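You operate a simulated robot arm through the tools that you are given. There is no shell and no other tool. Be economical: measure what you need, move in short steps, check, and stop when the job is done.

You run a simulated robot arm. Do the job below in one go: nothing can be reset, and whatever is moved stays where it is left.

TASK
Fetch the green tensioner and set it on top of the blue block.

Only the result counts: the job must be done as asked and must still hold three seconds after the hand-in. Knocking over, shifting, dropping, spilling or breaking anything else fails it.

THE ROBOT
A 7-joint arm with a two-finger parallel gripper, fixed in place. Base frame: the origin is at the foot of the arm, x ahead of it, y to its left, z up; the work surface is at about z = 0. Readings come in m, rad, newtons and seconds.
With the tool pointing down near the work surface it reaches from about 0.22 to 0.58 m from the base axis. Its first joint turns from -1.152 to 1.152 rad. Payload 2.5 kg.
The tool frame sits at the grasp point between the pads (the TCP): z along the fingers, y along the line on which they close. The tips reach 0.023 m beyond it. Largest opening 0.094 m; finger width 0.038, thickness 0.01; the body of the gripper, 0.054 by 0.096 m, starts 0.039 m behind the TCP.
Orientation is that of the tool frame in the base frame, as a unit quaternion [x, y, z, w]. With the fingers straight down and closing along the base's y, the tool's x points along the base's -x, its y along +y and its z along -z.

THE INTERFACE
- The arm moves only by the tool step_arm. Its argument "deltas" is one flat list of numbers, 7 for each row, row after row: the shift along the tool's x, y, z in m, then the turn, a rotation vector about the tool's x, y, z in rad, then the closure, from 0 (fully open) to 1 (shut). In form: [tx, ty, tz, wx, wy, wz, gripper, tx, ty, tz, wx, wy, wz, gripper, ...]. A call has 1 to 12 rows; each row shifts and turns the commanded pose from where the row before left it, along the tool's axes as they then stand. A row lasts 0.2 s, in which the tool goes at most 0.05 m and 0.15 rad; a call with a longer step from one row to the next is refused whole, and so is a gripper value outside its range. A pose out of reach is approached as far as the arm can. The call stops where the force on the tool passes 40 N (or 10 N more than at its start, if that is more) or the arm is blocked; 0.2 s more then pass. Each finger travels about 0.108 m/s and halts on what it meets, pressing with about 24 N; the grip force reading is that of the motor and also rises with nothing between the fingers. The clock runs only during rows and for 0.2 s after the last one: add rows that do not move to give the fingers time. It gives the time, the measured TCP pose, the force on the tool (base axes), the opening and the grip force at its end, in the units of the frame above (readings bear some noise), and new pictures: "pictures" is both (left out), scene, wrist or none.
- Cameras (640 x 400 px; columns grow to the right, rows downward): "scene" is fixed at [0.1273, -0.4169, 0.5377]; the picture's right is [0.73, -0.68, 0.00], its down [-0.43, -0.46, -0.78] and it looks along [0.53, 0.57, -0.63] (base axes); focal length 326 px, centre (320, 200). "wrist" rides on the gripper at [0.086, 0.016, -0.075] in the tool frame; the picture's right is [-0.18, 0.98, 0.00], its down [-0.58, -0.11, -0.81] and it looks along [-0.79, -0.15, 0.59] (tool axes); focal length 243 px, centre (320, 200). There is no depth. A picture from a camera that has moved, and an enlarged one, comes with that camera's place and axes in the base frame and with its lens.
- enlarge(camera, box): a new picture of the part [left, top, right, bottom] of that camera's present view, enlarged. No time passes.
- hand_in(): hands the job in; it is judged then, once.

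Work in short steps. Places have to be worked out from the pictures, the camera data and where the tool is seen: move nearer, look again, correct. Check each grasp and each placing, and mend what went wrong. You have 90 turns and 170 pictures in all, those below and enlarged ones among them. Open the gripper and draw the arm clear of the work before you hand the job in, unless the task says otherwise; then end with one line.

The tools are called by a JSON object that holds its "fn" and its "kwargs". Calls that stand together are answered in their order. step_arm: Moves the arm, as the interface text tells. Its arguments: {"type":"object","properties":{"deltas":{"type":"array"},"pictures":{"type":"string","enum":["both","scene","wrist","none"]}},"required":["deltas"]} The other tools are called the same way: enlarge (camera, box) takes an enlarged picture of a part of a camera's view; hand_in () hands the job in.

At the start:

```text
time: 0.0
eef_pos: [0.3209, -0.0518, 0.3339]
ee_rot: [-0.001, 1.0, 0.0, -0.001]
wrist_force: [0.0, 0.2, 0.8]
gripper_width: 0.0941
grip_force: 0.1
```

scene: 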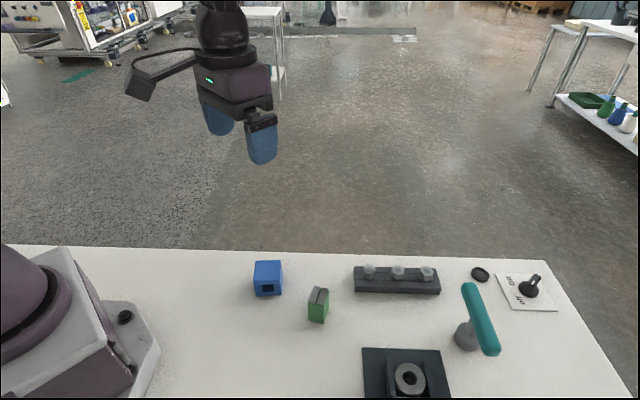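
wrist: 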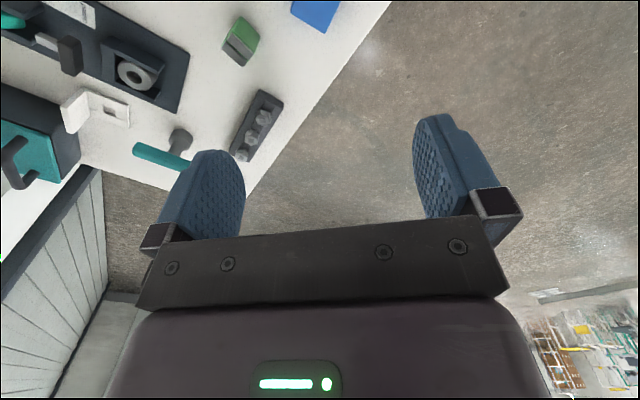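

I start by enlarging the scene and wrist views around the green part and the blue block, to measure them.

{"fn": "enlarge", "kwargs": {"camera": "scene", "box": [230, 240, 358, 340]}}

{"fn": "enlarge", "kwargs": {"camera": "wrist", "box": [190, 0, 350, 100]}}

```text
4.00 times, centred on (294, 290) of scene
camera zoom: at [0.1273, -0.4169, 0.5377], right [0.73, -0.68, 0.0], down [-0.43, -0.46, -0.78], along [0.53, 0.57, -0.63], focal length 1302 px, centre (424, -160)
```

zoom: 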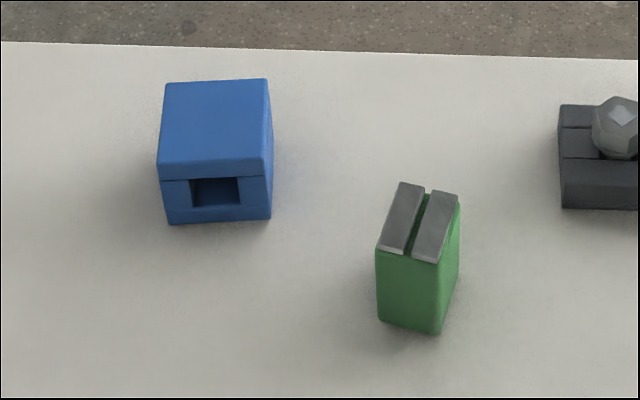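

```text
4.00 times, centred on (270, 50) of wrist
camera zoom: at [0.234, -0.0351, 0.4095], right [0.18, 0.98, 0.0], down [0.58, -0.11, 0.81], along [0.79, -0.15, -0.59], focal length 970 px, centre (520, 800)
```

zoom: 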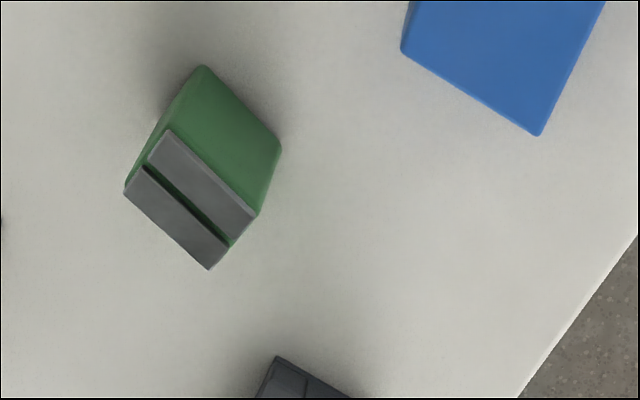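

From the corners I put the green part's centre at about (0.353, -0.170). It is 27 x 36 x 54 mm with its long axis about 32° from x. The blue block is about a 50 mm cube centred at (0.324, -0.062). I'll move above the green part with the hand turned so it closes on the narrow side.

{"fn": "step_arm", "kwargs": {"deltas": [-0.0065, -0.0237, 0.0368, 0, 0, 0, 0.3, -0.0065, -0.0237, 0.0368, 0, 0, 0, 0.3, -0.0065, -0.0237, 0.0368, 0, 0, 0, 0.3, -0.0065, -0.0237, 0.0368, 0, 0, 0, 0.3, -0.0064, -0.0237, 0.0368, 0, 0, 0, 0.3, 0, 0, 0, 0, 0, -0.14, 0.3, 0, 0, 0, 0, 0, -0.14, 0.3, 0, 0, 0, 0, 0, -0.14, 0.3, 0, 0, 0, 0, 0, -0.14, 0.3, 0, 0, 0, 0, 0, 0, 0.3]}}

```text
time: 2.2
eef_pos: [0.3522, -0.1697, 0.1512]
ee_rot: [-0.277, 0.961, 0.0, 0.0]
wrist_force: [-1.0, -0.4, -0.1]
gripper_width: 0.0658
grip_force: 0.0
camera wrist: at [0.2709, -0.2024, 0.226], right [-0.37, 0.93, 0.0], down [0.55, 0.22, 0.81], along [0.75, 0.3, -0.59], focal length 243 px, centre (320, 200)
```

scene: 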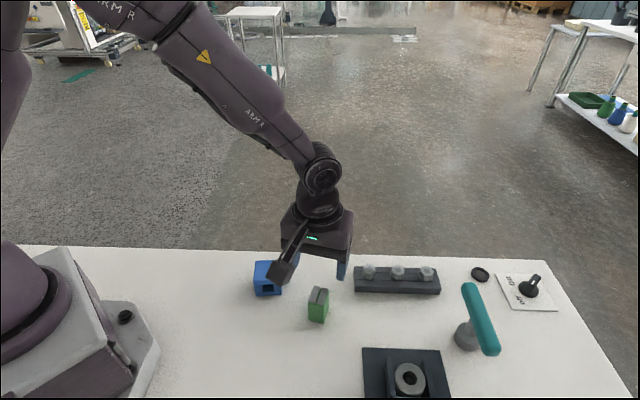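
wrist: 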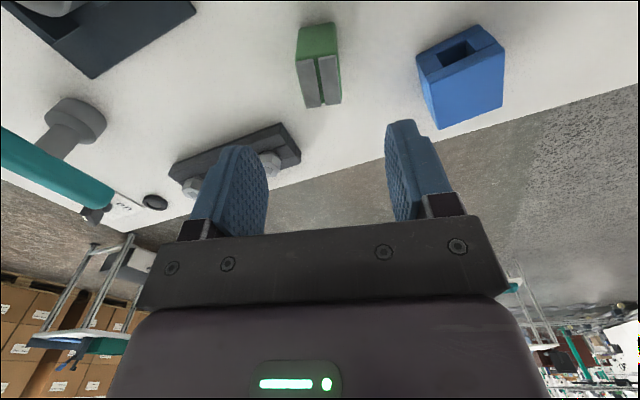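

The wrist view puts the green top's centre at (0.353, -0.168), which agrees with the first estimate, and the hand is aligned. I'll descend to z of about 0.035.

{"fn": "step_arm", "kwargs": {"deltas": [0, 0, 0.04, 0, 0, 0, 0.3, 0, 0, 0.04, 0, 0, 0, 0.3, 0, 0, 0.02, 0, 0, 0, 0.3, 0, 0, 0.016, 0, 0, 0, 0.3, 0, 0, 0, 0, 0, 0, 0.3]}}

```text
time: 3.4
eef_pos: [0.3525, -0.1699, 0.0351]
ee_rot: [-0.277, 0.961, 0.0, 0.0]
wrist_force: [-0.7, 0.8, 0.1]
gripper_width: 0.0657
grip_force: 0.1
camera wrist: at [0.2719, -0.2011, 0.1095], right [-0.37, 0.93, 0.0], down [0.55, 0.22, 0.81], along [0.75, 0.29, -0.59], focal length 243 px, centre (320, 200)
```

scene: 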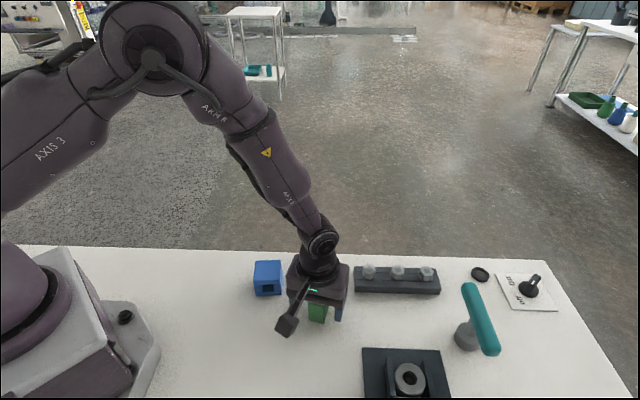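
wrist: 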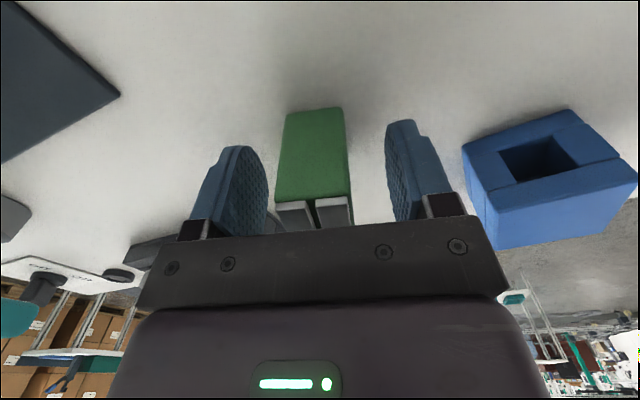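

The part sits between the pads, well clear of both. I'll close in place.

{"fn": "step_arm", "kwargs": {"deltas": [0, 0, 0, 0, 0, 0, 0.6, 0, 0, 0, 0, 0, 0, 0.9, 0, 0, 0, 0, 0, 0, 0.9, 0, 0, 0, 0, 0, 0, 0.9], "pictures": "wrist"}}

```text
time: 4.4
eef_pos: [0.3532, -0.1693, 0.0344]
ee_rot: [-0.276, 0.961, 0.0, 0.0]
wrist_force: [0.8, -0.7, 0.4]
gripper_width: 0.0295
grip_force: 24.5
camera wrist: at [0.2719, -0.2011, 0.1097], right [-0.37, 0.93, 0.0], down [0.55, 0.22, 0.81], along [0.75, 0.3, -0.59], focal length 243 px, centre (320, 200)
```

wrist: 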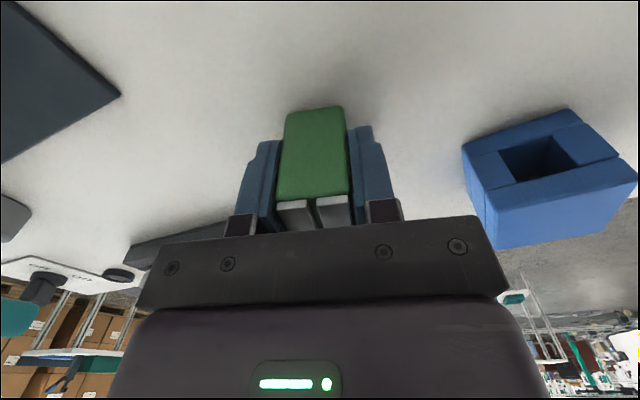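

The grip reads 29.5 mm and 24 N, so the part is held. I'll lift straight up 0.09 m and check.

{"fn": "step_arm", "kwargs": {"deltas": [0, 0, -0.02, 0, 0, 0, 0.9, 0, 0, -0.03, 0, 0, 0, 0.9, 0, 0, -0.04, 0, 0, 0, 0.9, 0, 0, 0, 0, 0, 0, 0.9]}}

{"fn": "enlarge", "kwargs": {"camera": "wrist", "box": [160, 0, 640, 300]}}

```text
time: 5.4
eef_pos: [0.3525, -0.1701, 0.1249]
ee_rot: [-0.276, 0.961, 0.0, 0.0]
wrist_force: [0.5, -0.8, 0.4]
gripper_width: 0.0094
grip_force: 0.1
camera wrist: at [0.2712, -0.202, 0.1997], right [-0.37, 0.93, 0.0], down [0.55, 0.22, 0.81], along [0.75, 0.3, -0.59], focal length 243 px, centre (320, 200)
```

scene: 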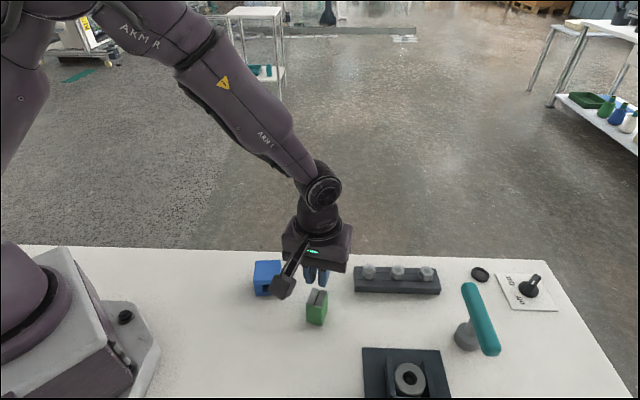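
wrist: 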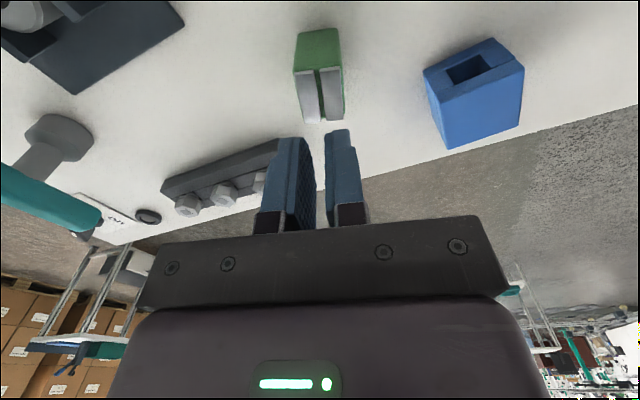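

```text
1.33 times, centred on (400, 150) of wrist
camera zoom: at [0.2712, -0.202, 0.1997], right [-0.37, 0.93, 0.0], down [0.55, 0.22, 0.81], along [0.75, 0.3, -0.59], focal length 324 px, centre (213, 267)
```

zoom: 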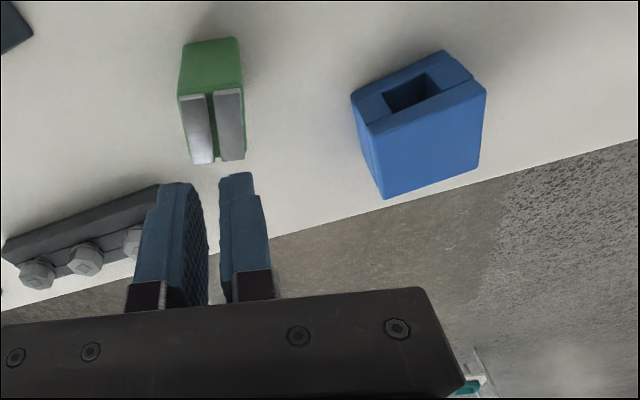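

The fingers closed to 9 mm, so the part slipped out. It still stands, slightly moved. I'll look at it closely before retrying.

{"fn": "enlarge", "kwargs": {"camera": "scene", "box": [285, 280, 349, 330]}}

{"fn": "enlarge", "kwargs": {"camera": "wrist", "box": [270, 10, 366, 130]}}

```text
8.00 times, centred on (317, 305) of scene
camera zoom: at [0.1272, -0.4169, 0.5377], right [0.73, -0.68, 0.0], down [-0.43, -0.46, -0.78], along [0.53, 0.57, -0.63], focal length 2605 px, centre (344, -640)
```

zoom: 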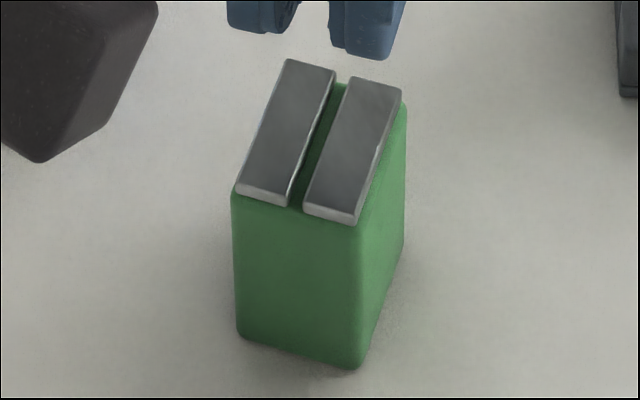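

```text
3.33 times, centred on (318, 70) of wrist
camera zoom: at [0.2712, -0.202, 0.1997], right [-0.37, 0.93, 0.0], down [0.55, 0.22, 0.81], along [0.75, 0.3, -0.59], focal length 809 px, centre (327, 633)
```

zoom: 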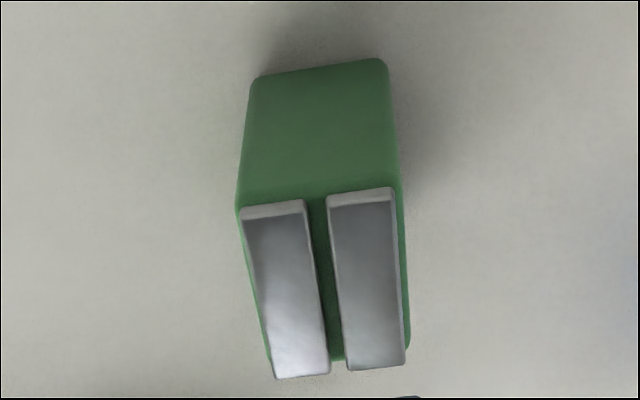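

The part is still upright and slid about 5 mm. It is now centred near (0.348, -0.1715) with its axis at about 30°. I'll reopen, realign, and go down a little lower for more pad contact and a slower lift.

{"fn": "step_arm", "kwargs": {"deltas": [0.0043, 0.001, 0, 0, 0, 0.04, 0.3, 0, 0, 0, 0, 0, 0, 0.3, 0, 0, 0.03, 0, 0, 0, 0.3, 0, 0, 0.03, 0, 0, 0, 0.3, 0, 0, 0.02, 0, 0, 0, 0.3, 0, 0, 0.015, 0, 0, 0, 0.3, 0, 0, 0, 0, 0, 0, 0.3, 0, 0, 0, 0, 0, 0, 0.5, 0, 0, 0, 0, 0, 0, 0.7, 0, 0, 0, 0, 0, 0, 1, 0, 0, 0, 0, 0, 0, 1], "pictures": "wrist"}}

```text
time: 7.8
eef_pos: [0.3472, -0.1711, 0.0291]
ee_rot: [-0.258, 0.966, 0.001, 0.001]
wrist_force: [-0.2, 0.8, -0.2]
gripper_width: 0.0297
grip_force: 24.0
camera wrist: at [0.2655, -0.1996, 0.1047], right [-0.33, 0.94, 0.0], down [0.56, 0.19, 0.81], along [0.76, 0.26, -0.59], focal length 243 px, centre (320, 200)
```

wrist: 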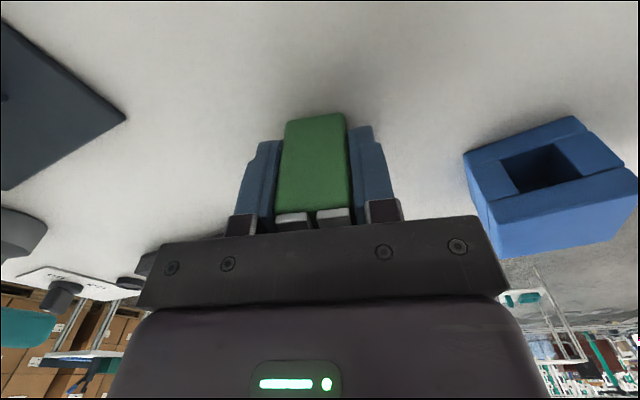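

The part is gripped again at 29.7 mm. I'll lift very slowly by a few mm and read the force and opening.

{"fn": "step_arm", "kwargs": {"deltas": [0, 0, -0.001, 0, 0, 0, 1, 0, 0, -0.001, 0, 0, 0, 1, 0, 0, -0.002, 0, 0, 0, 1, 0, 0, -0.002, 0, 0, 0, 1, 0, 0, -0.002, 0, 0, 0, 1, 0, 0, 0, 0, 0, 0, 1], "pictures": "wrist"}}

```text
time: 9.2
eef_pos: [0.3465, -0.1717, 0.0384]
ee_rot: [-0.258, 0.966, 0.0, 0.0]
wrist_force: [1.0, 0.5, -1.3]
gripper_width: 0.0298
grip_force: 24.1
camera wrist: at [0.2648, -0.2, 0.1129], right [-0.33, 0.94, 0.0], down [0.56, 0.19, 0.81], along [0.76, 0.27, -0.59], focal length 243 px, centre (320, 200)
```

wrist: 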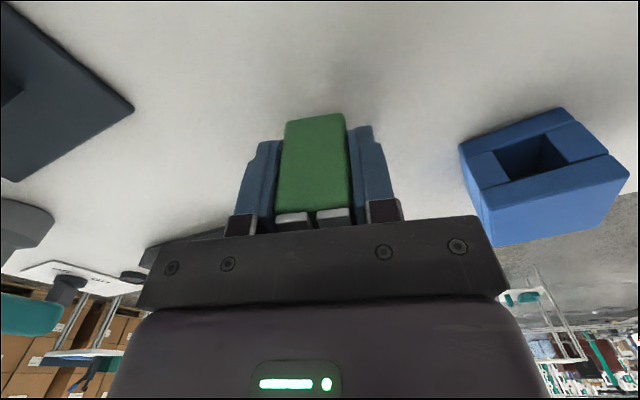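

The part is rising with the hand and the load is about 1.3 N. I'll continue the lift gently.

{"fn": "step_arm", "kwargs": {"deltas": [0, 0, -0.002, 0, 0, 0, 1, 0, 0, -0.003, 0, 0, 0, 1, 0, 0, -0.003, 0, 0, 0, 1, 0, 0, -0.003, 0, 0, 0, 1, 0, 0, -0.003, 0, 0, 0, 1, 0, 0, -0.003, 0, 0, 0, 1, 0, 0, -0.003, 0, 0, 0, 1, 0, 0, -0.003, 0, 0, 0, 1, 0, 0, -0.002, 0, 0, 0, 1, 0, 0, -0.001, 0, 0, 0, 1], "pictures": "both"}}

```text
time: 11.4
eef_pos: [0.3477, -0.1712, 0.0629]
ee_rot: [-0.257, 0.966, 0.001, 0.0]
wrist_force: [0.1, -0.7, -1.1]
gripper_width: 0.0295
grip_force: 24.1
camera wrist: at [0.266, -0.1995, 0.1391], right [-0.33, 0.94, 0.0], down [0.56, 0.19, 0.81], along [0.76, 0.26, -0.59], focal length 243 px, centre (320, 200)
```

scene: 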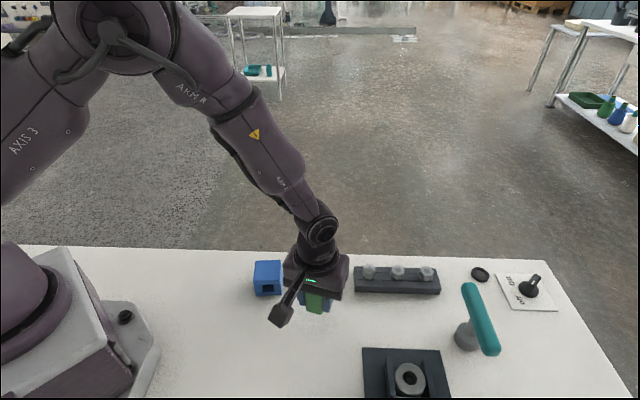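
wrist: 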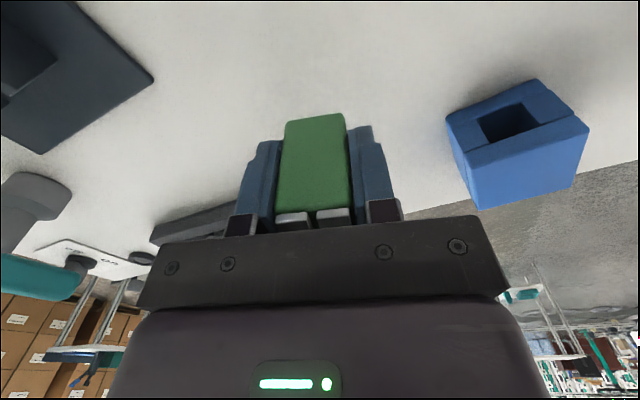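

It holds with no slip. I need about 0.035 m more height before moving over the blue block.

{"fn": "step_arm", "kwargs": {"deltas": [0, 0, -0.002, 0, 0, 0, 1, 0, 0, -0.003, 0, 0, 0, 1, 0, 0, -0.004, 0, 0, 0, 1, 0, 0, -0.004, 0, 0, 0, 1, 0, 0, -0.004, 0, 0, 0, 1, 0, 0, -0.004, 0, 0, 0, 1, 0, 0, -0.004, 0, 0, 0, 1, 0, 0, -0.004, 0, 0, 0, 1, 0, 0, -0.003, 0, 0, 0, 1, 0, 0, -0.002, 0, 0, 0, 1, 0, 0, -0.001, 0, 0, 0, 1], "pictures": "wrist"}}

```text
time: 13.8
eef_pos: [0.3482, -0.1708, 0.0989]
ee_rot: [-0.257, 0.966, 0.0, 0.001]
wrist_force: [0.8, 0.2, -1.7]
gripper_width: 0.0296
grip_force: 23.8
camera wrist: at [0.2657, -0.2006, 0.1737], right [-0.33, 0.94, 0.0], down [0.56, 0.19, 0.81], along [0.76, 0.27, -0.59], focal length 243 px, centre (320, 200)
```

wrist: 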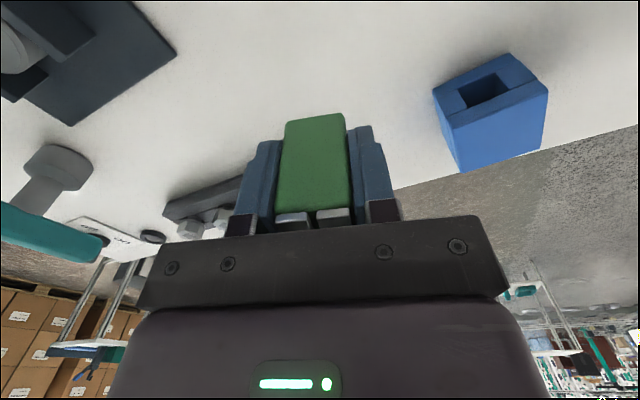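

The part's bottom is at about z = 0.07, clear of the blue top (about 0.05). Averaging both cameras puts the blue centre at (0.324, -0.059). I'll glide over smoothly.

{"fn": "step_arm", "kwargs": {"deltas": [-0.0012, 0.0038, 0, 0, 0, 0, 1, -0.0024, 0.0076, 0, 0, 0, 0, 1, -0.00345, 0.01097, 0, 0, 0, 0, 1, -0.00345, 0.01097, 0, 0, 0, 0, 1, -0.00345, 0.01097, 0, 0, 0, 0, 1, -0.00345, 0.01097, 0, 0, 0, 0, 1, -0.00345, 0.01097, 0, 0, 0, 0, 1, -0.00345, 0.01097, 0, 0, 0, 0, 1, -0.00345, 0.01097, 0, 0, 0, 0, 1, -0.00345, 0.01097, 0, 0, 0, 0, 1, -0.0021, 0.0067, 0, 0, 0, 0, 1, -0.0011, 0.0035, 0, 0, 0, 0, 1]}}

{"fn": "enlarge", "kwargs": {"camera": "scene", "box": [214, 220, 342, 320]}}

```text
time: 16.4
eef_pos: [0.3227, -0.0581, 0.0989]
ee_rot: [-0.256, 0.967, 0.0, 0.0]
wrist_force: [-0.7, -1.1, -0.6]
gripper_width: 0.0299
grip_force: 24.3
camera wrist: at [0.2405, -0.0871, 0.1736], right [-0.33, 0.94, 0.0], down [0.56, 0.19, 0.81], along [0.76, 0.26, -0.59], focal length 243 px, centre (320, 200)
```

scene: 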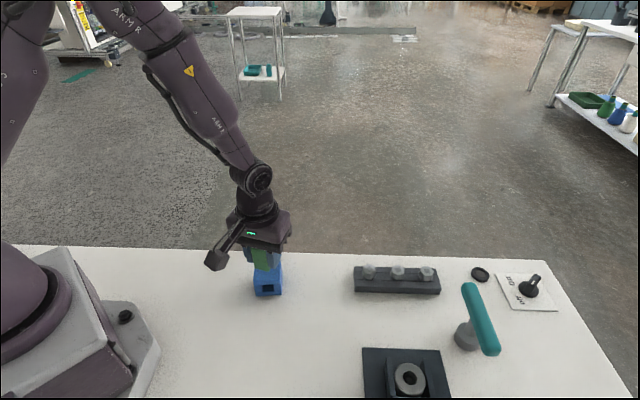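
wrist: 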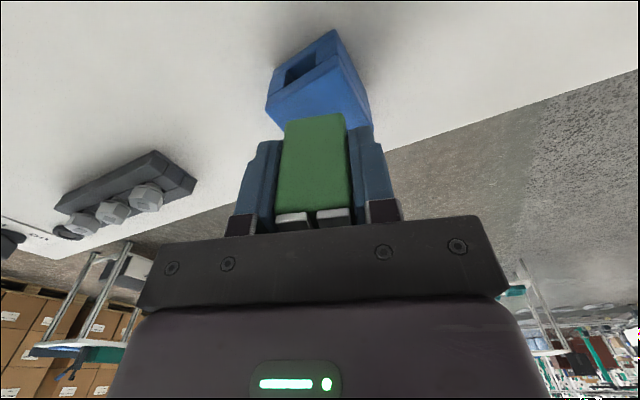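

```text
4.00 times, centred on (278, 270) of scene
camera zoom: at [0.1273, -0.4169, 0.5377], right [0.73, -0.68, 0.0], down [-0.43, -0.46, -0.78], along [0.53, 0.57, -0.63], focal length 1302 px, centre (488, -80)
```

zoom: 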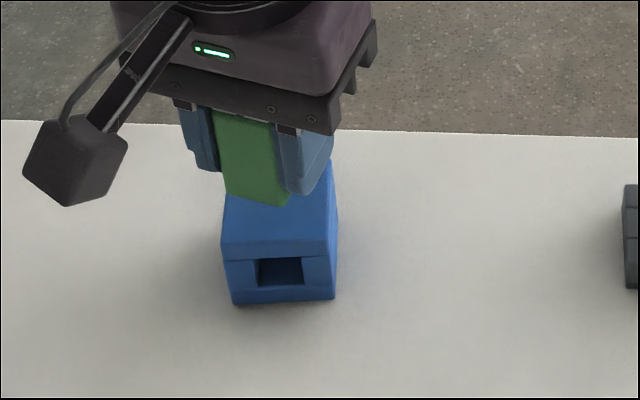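

In both camera frames the part is centred over the blue block to within about 1–2 mm. I'll turn slowly about 20° so the edges line up, then lower to just above contact.

{"fn": "step_arm", "kwargs": {"deltas": [0, 0, 0, 0, 0, -0.02, 1, 0, 0, 0, 0, 0, -0.04, 1, 0, 0, 0, 0, 0, -0.05, 1, 0, 0, 0, 0, 0, -0.05, 1, 0, 0, 0, 0, 0, -0.05, 1, 0, 0, 0, 0, 0, -0.05, 1, 0, 0, 0, 0, 0, -0.04, 1, 0, 0, 0, 0, 0, -0.02, 1, 0, 0, 0.003, 0, 0, 0, 1, 0, 0, 0.004, 0, 0, 0, 1, 0, 0, 0.004, 0, 0, 0, 1, 0, 0, 0.003, 0, 0, 0, 1]}}

{"fn": "enlarge", "kwargs": {"camera": "scene", "box": [214, 220, 342, 320]}}

```text
time: 19.0
eef_pos: [0.3225, -0.0591, 0.0855]
ee_rot: [-0.408, 0.913, 0.001, 0.0]
wrist_force: [0.0, -0.5, -0.5]
gripper_width: 0.0298
grip_force: 23.5
camera wrist: at [0.2536, -0.1132, 0.1596], right [-0.61, 0.79, 0.0], down [0.47, 0.36, 0.81], along [0.64, 0.49, -0.59], focal length 243 px, centre (320, 200)
```

scene: 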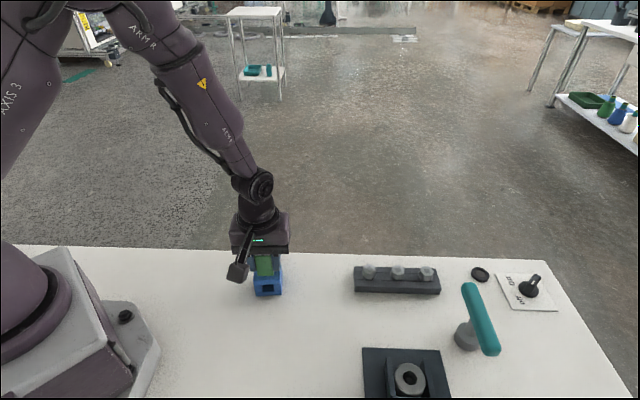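
wrist: 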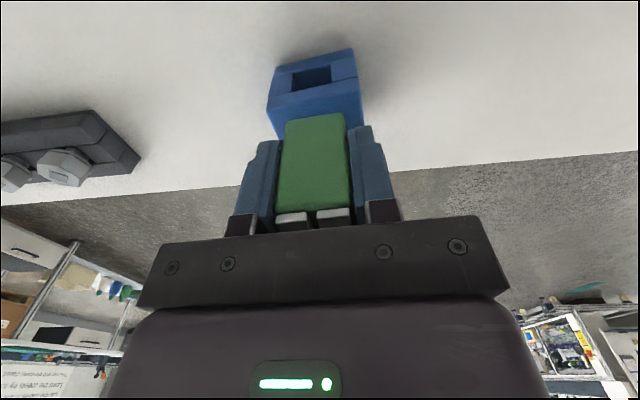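

```text
4.00 times, centred on (278, 270) of scene
camera zoom: at [0.1273, -0.4169, 0.5377], right [0.73, -0.68, 0.0], down [-0.43, -0.46, -0.78], along [0.53, 0.57, -0.63], focal length 1302 px, centre (488, -80)
```

zoom: 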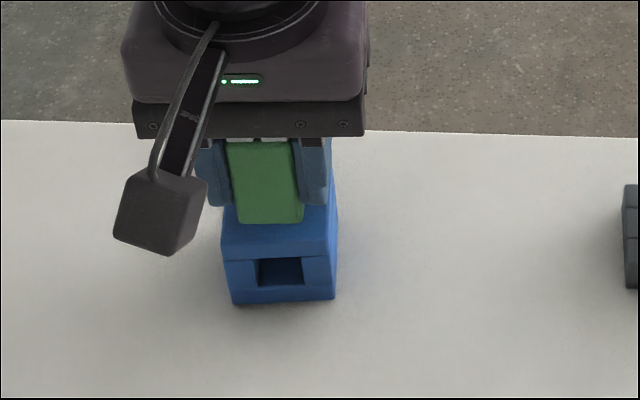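

The alignment is good, with maybe 2 mm of bias to the left in the scene view. I'll nudge by 1.5 mm and lower in 1 mm steps towards contact, which I expect at TCP z of about 0.077–0.079.

{"fn": "step_arm", "kwargs": {"deltas": [0, -0.0015, 0, 0, 0, 0, 1, 0, 0, 0.002, 0, 0, 0, 1, 0, 0, 0.001, 0, 0, 0, 1, 0, 0, 0.001, 0, 0, 0, 1, 0, 0, 0.001, 0, 0, 0, 1, 0, 0, 0, 0, 0, 0, 1]}}

{"fn": "enlarge", "kwargs": {"camera": "scene", "box": [240, 250, 304, 300]}}

```text
time: 20.4
eef_pos: [0.3239, -0.0613, 0.0798]
ee_rot: [-0.407, 0.913, 0.0, -0.001]
wrist_force: [0.0, 0.6, -1.2]
gripper_width: 0.0301
grip_force: 24.2
camera wrist: at [0.2551, -0.1141, 0.1545], right [-0.61, 0.79, 0.0], down [0.47, 0.36, 0.81], along [0.64, 0.49, -0.59], focal length 243 px, centre (320, 200)
```

scene: 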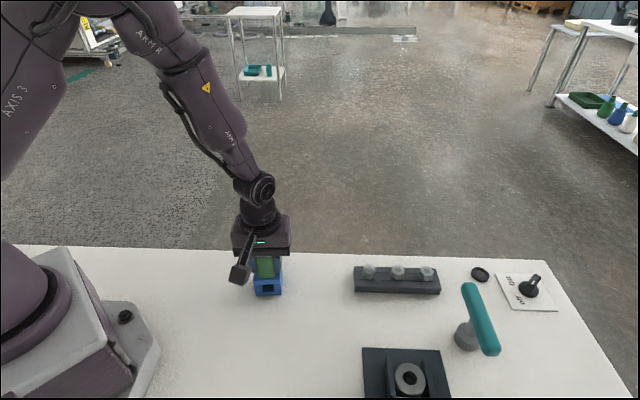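
wrist: 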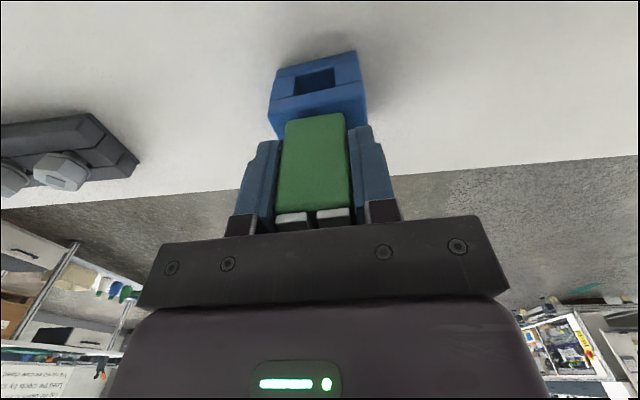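

```text
8.00 times, centred on (272, 275) of scene
camera zoom: at [0.1273, -0.4169, 0.5377], right [0.73, -0.68, 0.0], down [-0.43, -0.46, -0.78], along [0.53, 0.57, -0.63], focal length 2605 px, centre (704, -400)
```

zoom: 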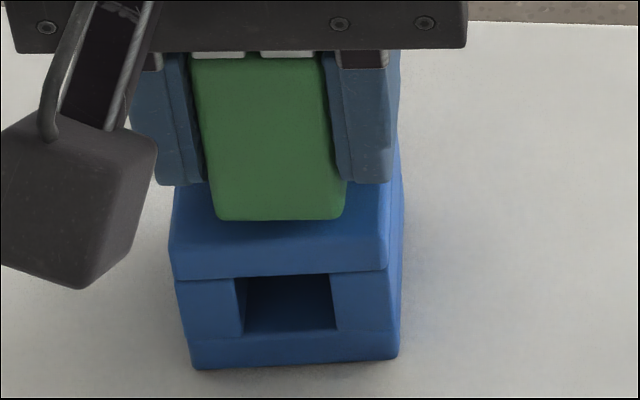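

The part is well centred, with about 7 mm margin at the front, and a small gap may remain. I'll lower further in 0.7 mm steps and watch the force.

{"fn": "step_arm", "kwargs": {"deltas": [0, 0, 0.0007, 0, 0, 0, 1, 0, 0, 0.0007, 0, 0, 0, 1, 0, 0, 0, 0, 0, 0, 1], "pictures": "none"}}

{"fn": "enlarge", "kwargs": {"camera": "scene", "box": [240, 250, 304, 300]}}

```text
time: 21.2
eef_pos: [0.3237, -0.0601, 0.0787]
ee_rot: [-0.408, 0.913, 0.0, -0.001]
wrist_force: [0.5, 0.2, -1.2]
gripper_width: 0.0297
grip_force: 23.7
```

```text
8.00 times, centred on (272, 275) of scene
camera zoom: at [0.1273, -0.4169, 0.5377], right [0.73, -0.68, 0.0], down [-0.43, -0.46, -0.78], along [0.53, 0.57, -0.63], focal length 2605 px, centre (704, -400)
```

zoom: 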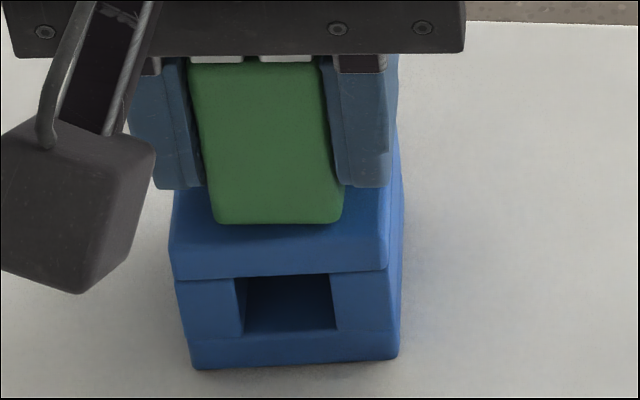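

{"fn": "step_arm", "kwargs": {"deltas": [0, 0, 0.0007, 0, 0, 0, 1, 0, 0, 0.0007, 0, 0, 0, 1, 0, 0, 0, 0, 0, 0, 1], "pictures": "none"}}

{"fn": "enlarge", "kwargs": {"camera": "scene", "box": [240, 250, 304, 300]}}

```text
time: 22.0
eef_pos: [0.3249, -0.0609, 0.0766]
ee_rot: [-0.407, 0.913, 0.0, -0.001]
wrist_force: [-5.2, 2.9, 20.4]
gripper_width: 0.0297
grip_force: 24.4
```

```text
8.00 times, centred on (272, 275) of scene
camera zoom: at [0.1272, -0.4169, 0.5377], right [0.73, -0.68, 0.0], down [-0.43, -0.46, -0.78], along [0.53, 0.57, -0.63], focal length 2605 px, centre (704, -400)
```

zoom: 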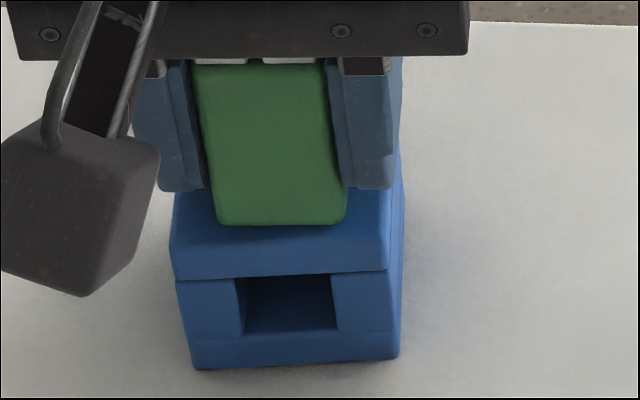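

Contact: 20 N upward, with the part resting on the block. I'll ease up 0.7 mm to relieve the push, then open gradually.

{"fn": "step_arm", "kwargs": {"deltas": [0, 0, -0.0007, 0, 0, 0, 1, 0, 0, 0, 0, 0, 0, 1, 0, 0, 0, 0, 0, 0, 0.7, 0, 0, 0, 0, 0, 0, 0.6, 0, 0, 0, 0, 0, 0, 0.5, 0, 0, 0, 0, 0, 0, 0.4, 0, 0, 0, 0, 0, 0, 0.3, 0, 0, 0, 0, 0, 0, 0.3]}}

{"fn": "enlarge", "kwargs": {"camera": "scene", "box": [240, 250, 304, 300]}}

```text
time: 23.8
eef_pos: [0.3254, -0.0601, 0.0792]
ee_rot: [-0.408, 0.913, 0.0, 0.0]
wrist_force: [0.4, -0.6, 0.0]
gripper_width: 0.0656
grip_force: 0.0
camera wrist: at [0.2555, -0.1139, 0.1524], right [-0.61, 0.79, 0.0], down [0.47, 0.36, 0.81], along [0.64, 0.49, -0.59], focal length 243 px, centre (320, 200)
```

scene: 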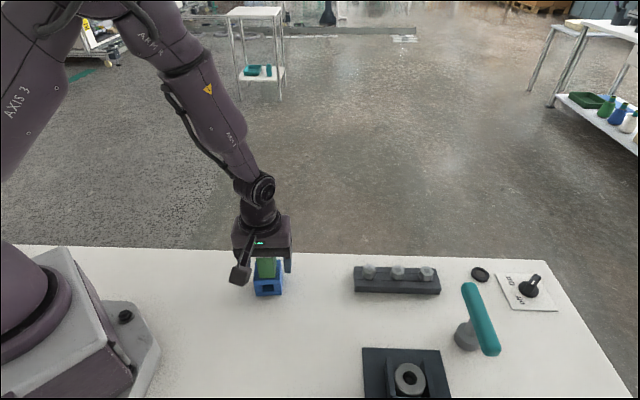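
wrist: 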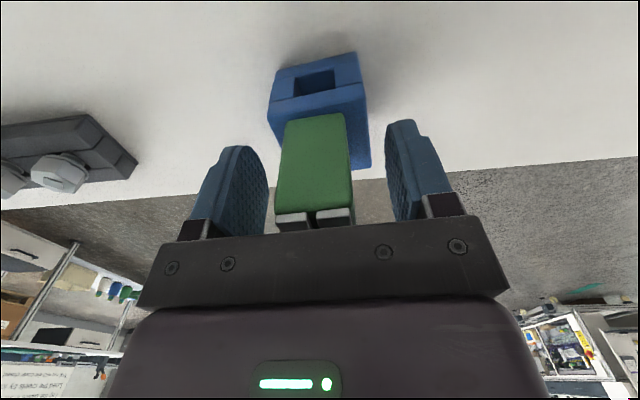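

```text
8.00 times, centred on (272, 275) of scene
camera zoom: at [0.1273, -0.4169, 0.5377], right [0.73, -0.68, 0.0], down [-0.43, -0.46, -0.78], along [0.53, 0.57, -0.63], focal length 2605 px, centre (704, -400)
```

zoom: 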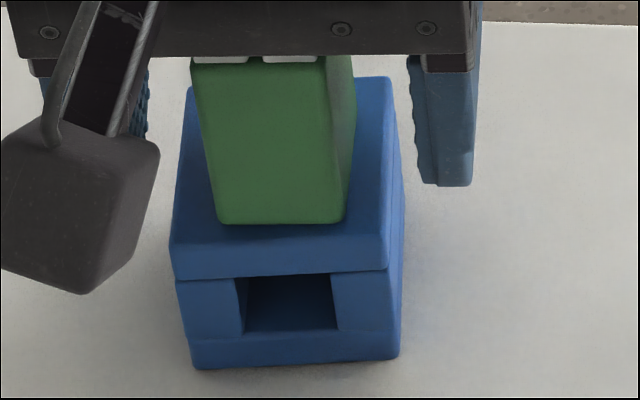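

The part is released and stands centred on the block. I'll raise the hand straight up and check.

{"fn": "step_arm", "kwargs": {"deltas": [0, 0, -0.01, 0, 0, 0, 0.3, 0, 0, -0.03, 0, 0, 0, 0.3, 0, 0, -0.04, 0, 0, 0, 0.3, 0, 0, -0.04, 0, 0, 0, 0.2, 0, 0, -0.04, 0, 0, 0, 0.1, 0, 0, -0.03, 0, 0, 0, 0, 0, 0, 0, 0, 0, 0, 0]}}

{"fn": "enlarge", "kwargs": {"camera": "scene", "box": [224, 230, 320, 305]}}

```text
time: 25.4
eef_pos: [0.3232, -0.0599, 0.2674]
ee_rot: [-0.407, 0.914, -0.001, 0.0]
wrist_force: [-0.8, -0.5, 0.0]
gripper_width: 0.094
grip_force: 0.1
camera wrist: at [0.2545, -0.113, 0.3417], right [-0.61, 0.79, 0.0], down [0.47, 0.36, 0.81], along [0.64, 0.49, -0.59], focal length 243 px, centre (320, 200)
```

scene: 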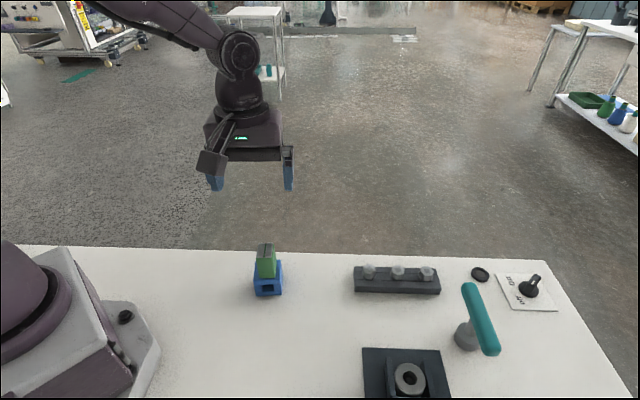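
wrist: 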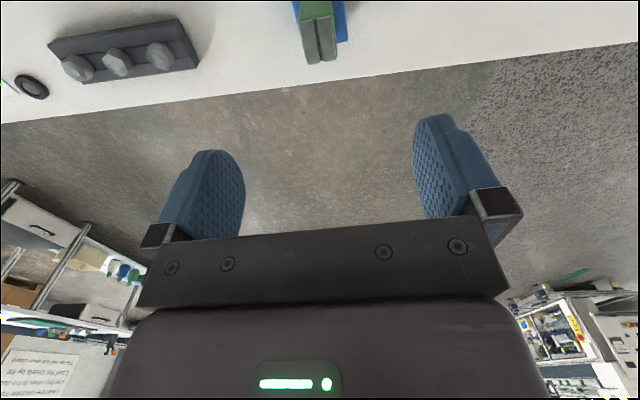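

```text
5.33 times, centred on (272, 268) of scene
camera zoom: at [0.1272, -0.4169, 0.5377], right [0.73, -0.68, 0.0], down [-0.43, -0.46, -0.78], along [0.53, 0.57, -0.63], focal length 1737 px, centre (576, -160)
```

zoom: 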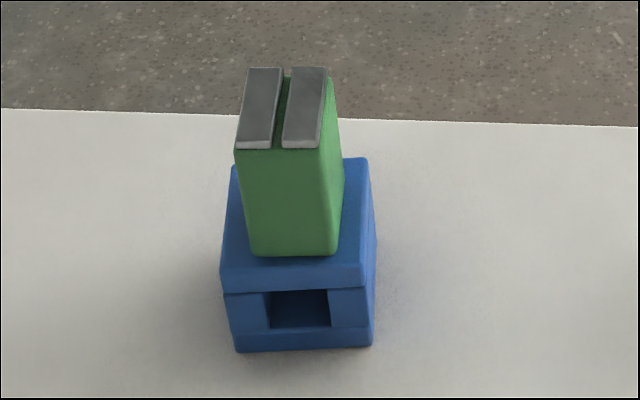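

The green part stands upright and centred on the blue block, the gripper is open and clear, and nothing else has moved. I'll hand it in.

{"fn": "hand_in", "kwargs": {}}

```text
The job is handed in.
```

The green tensioner is standing upright and centred on the blue block, and I've handed the job in with the gripper open and clear. It slipped on the first lift and slid about 5 mm while staying upright; a second, slower lift held.
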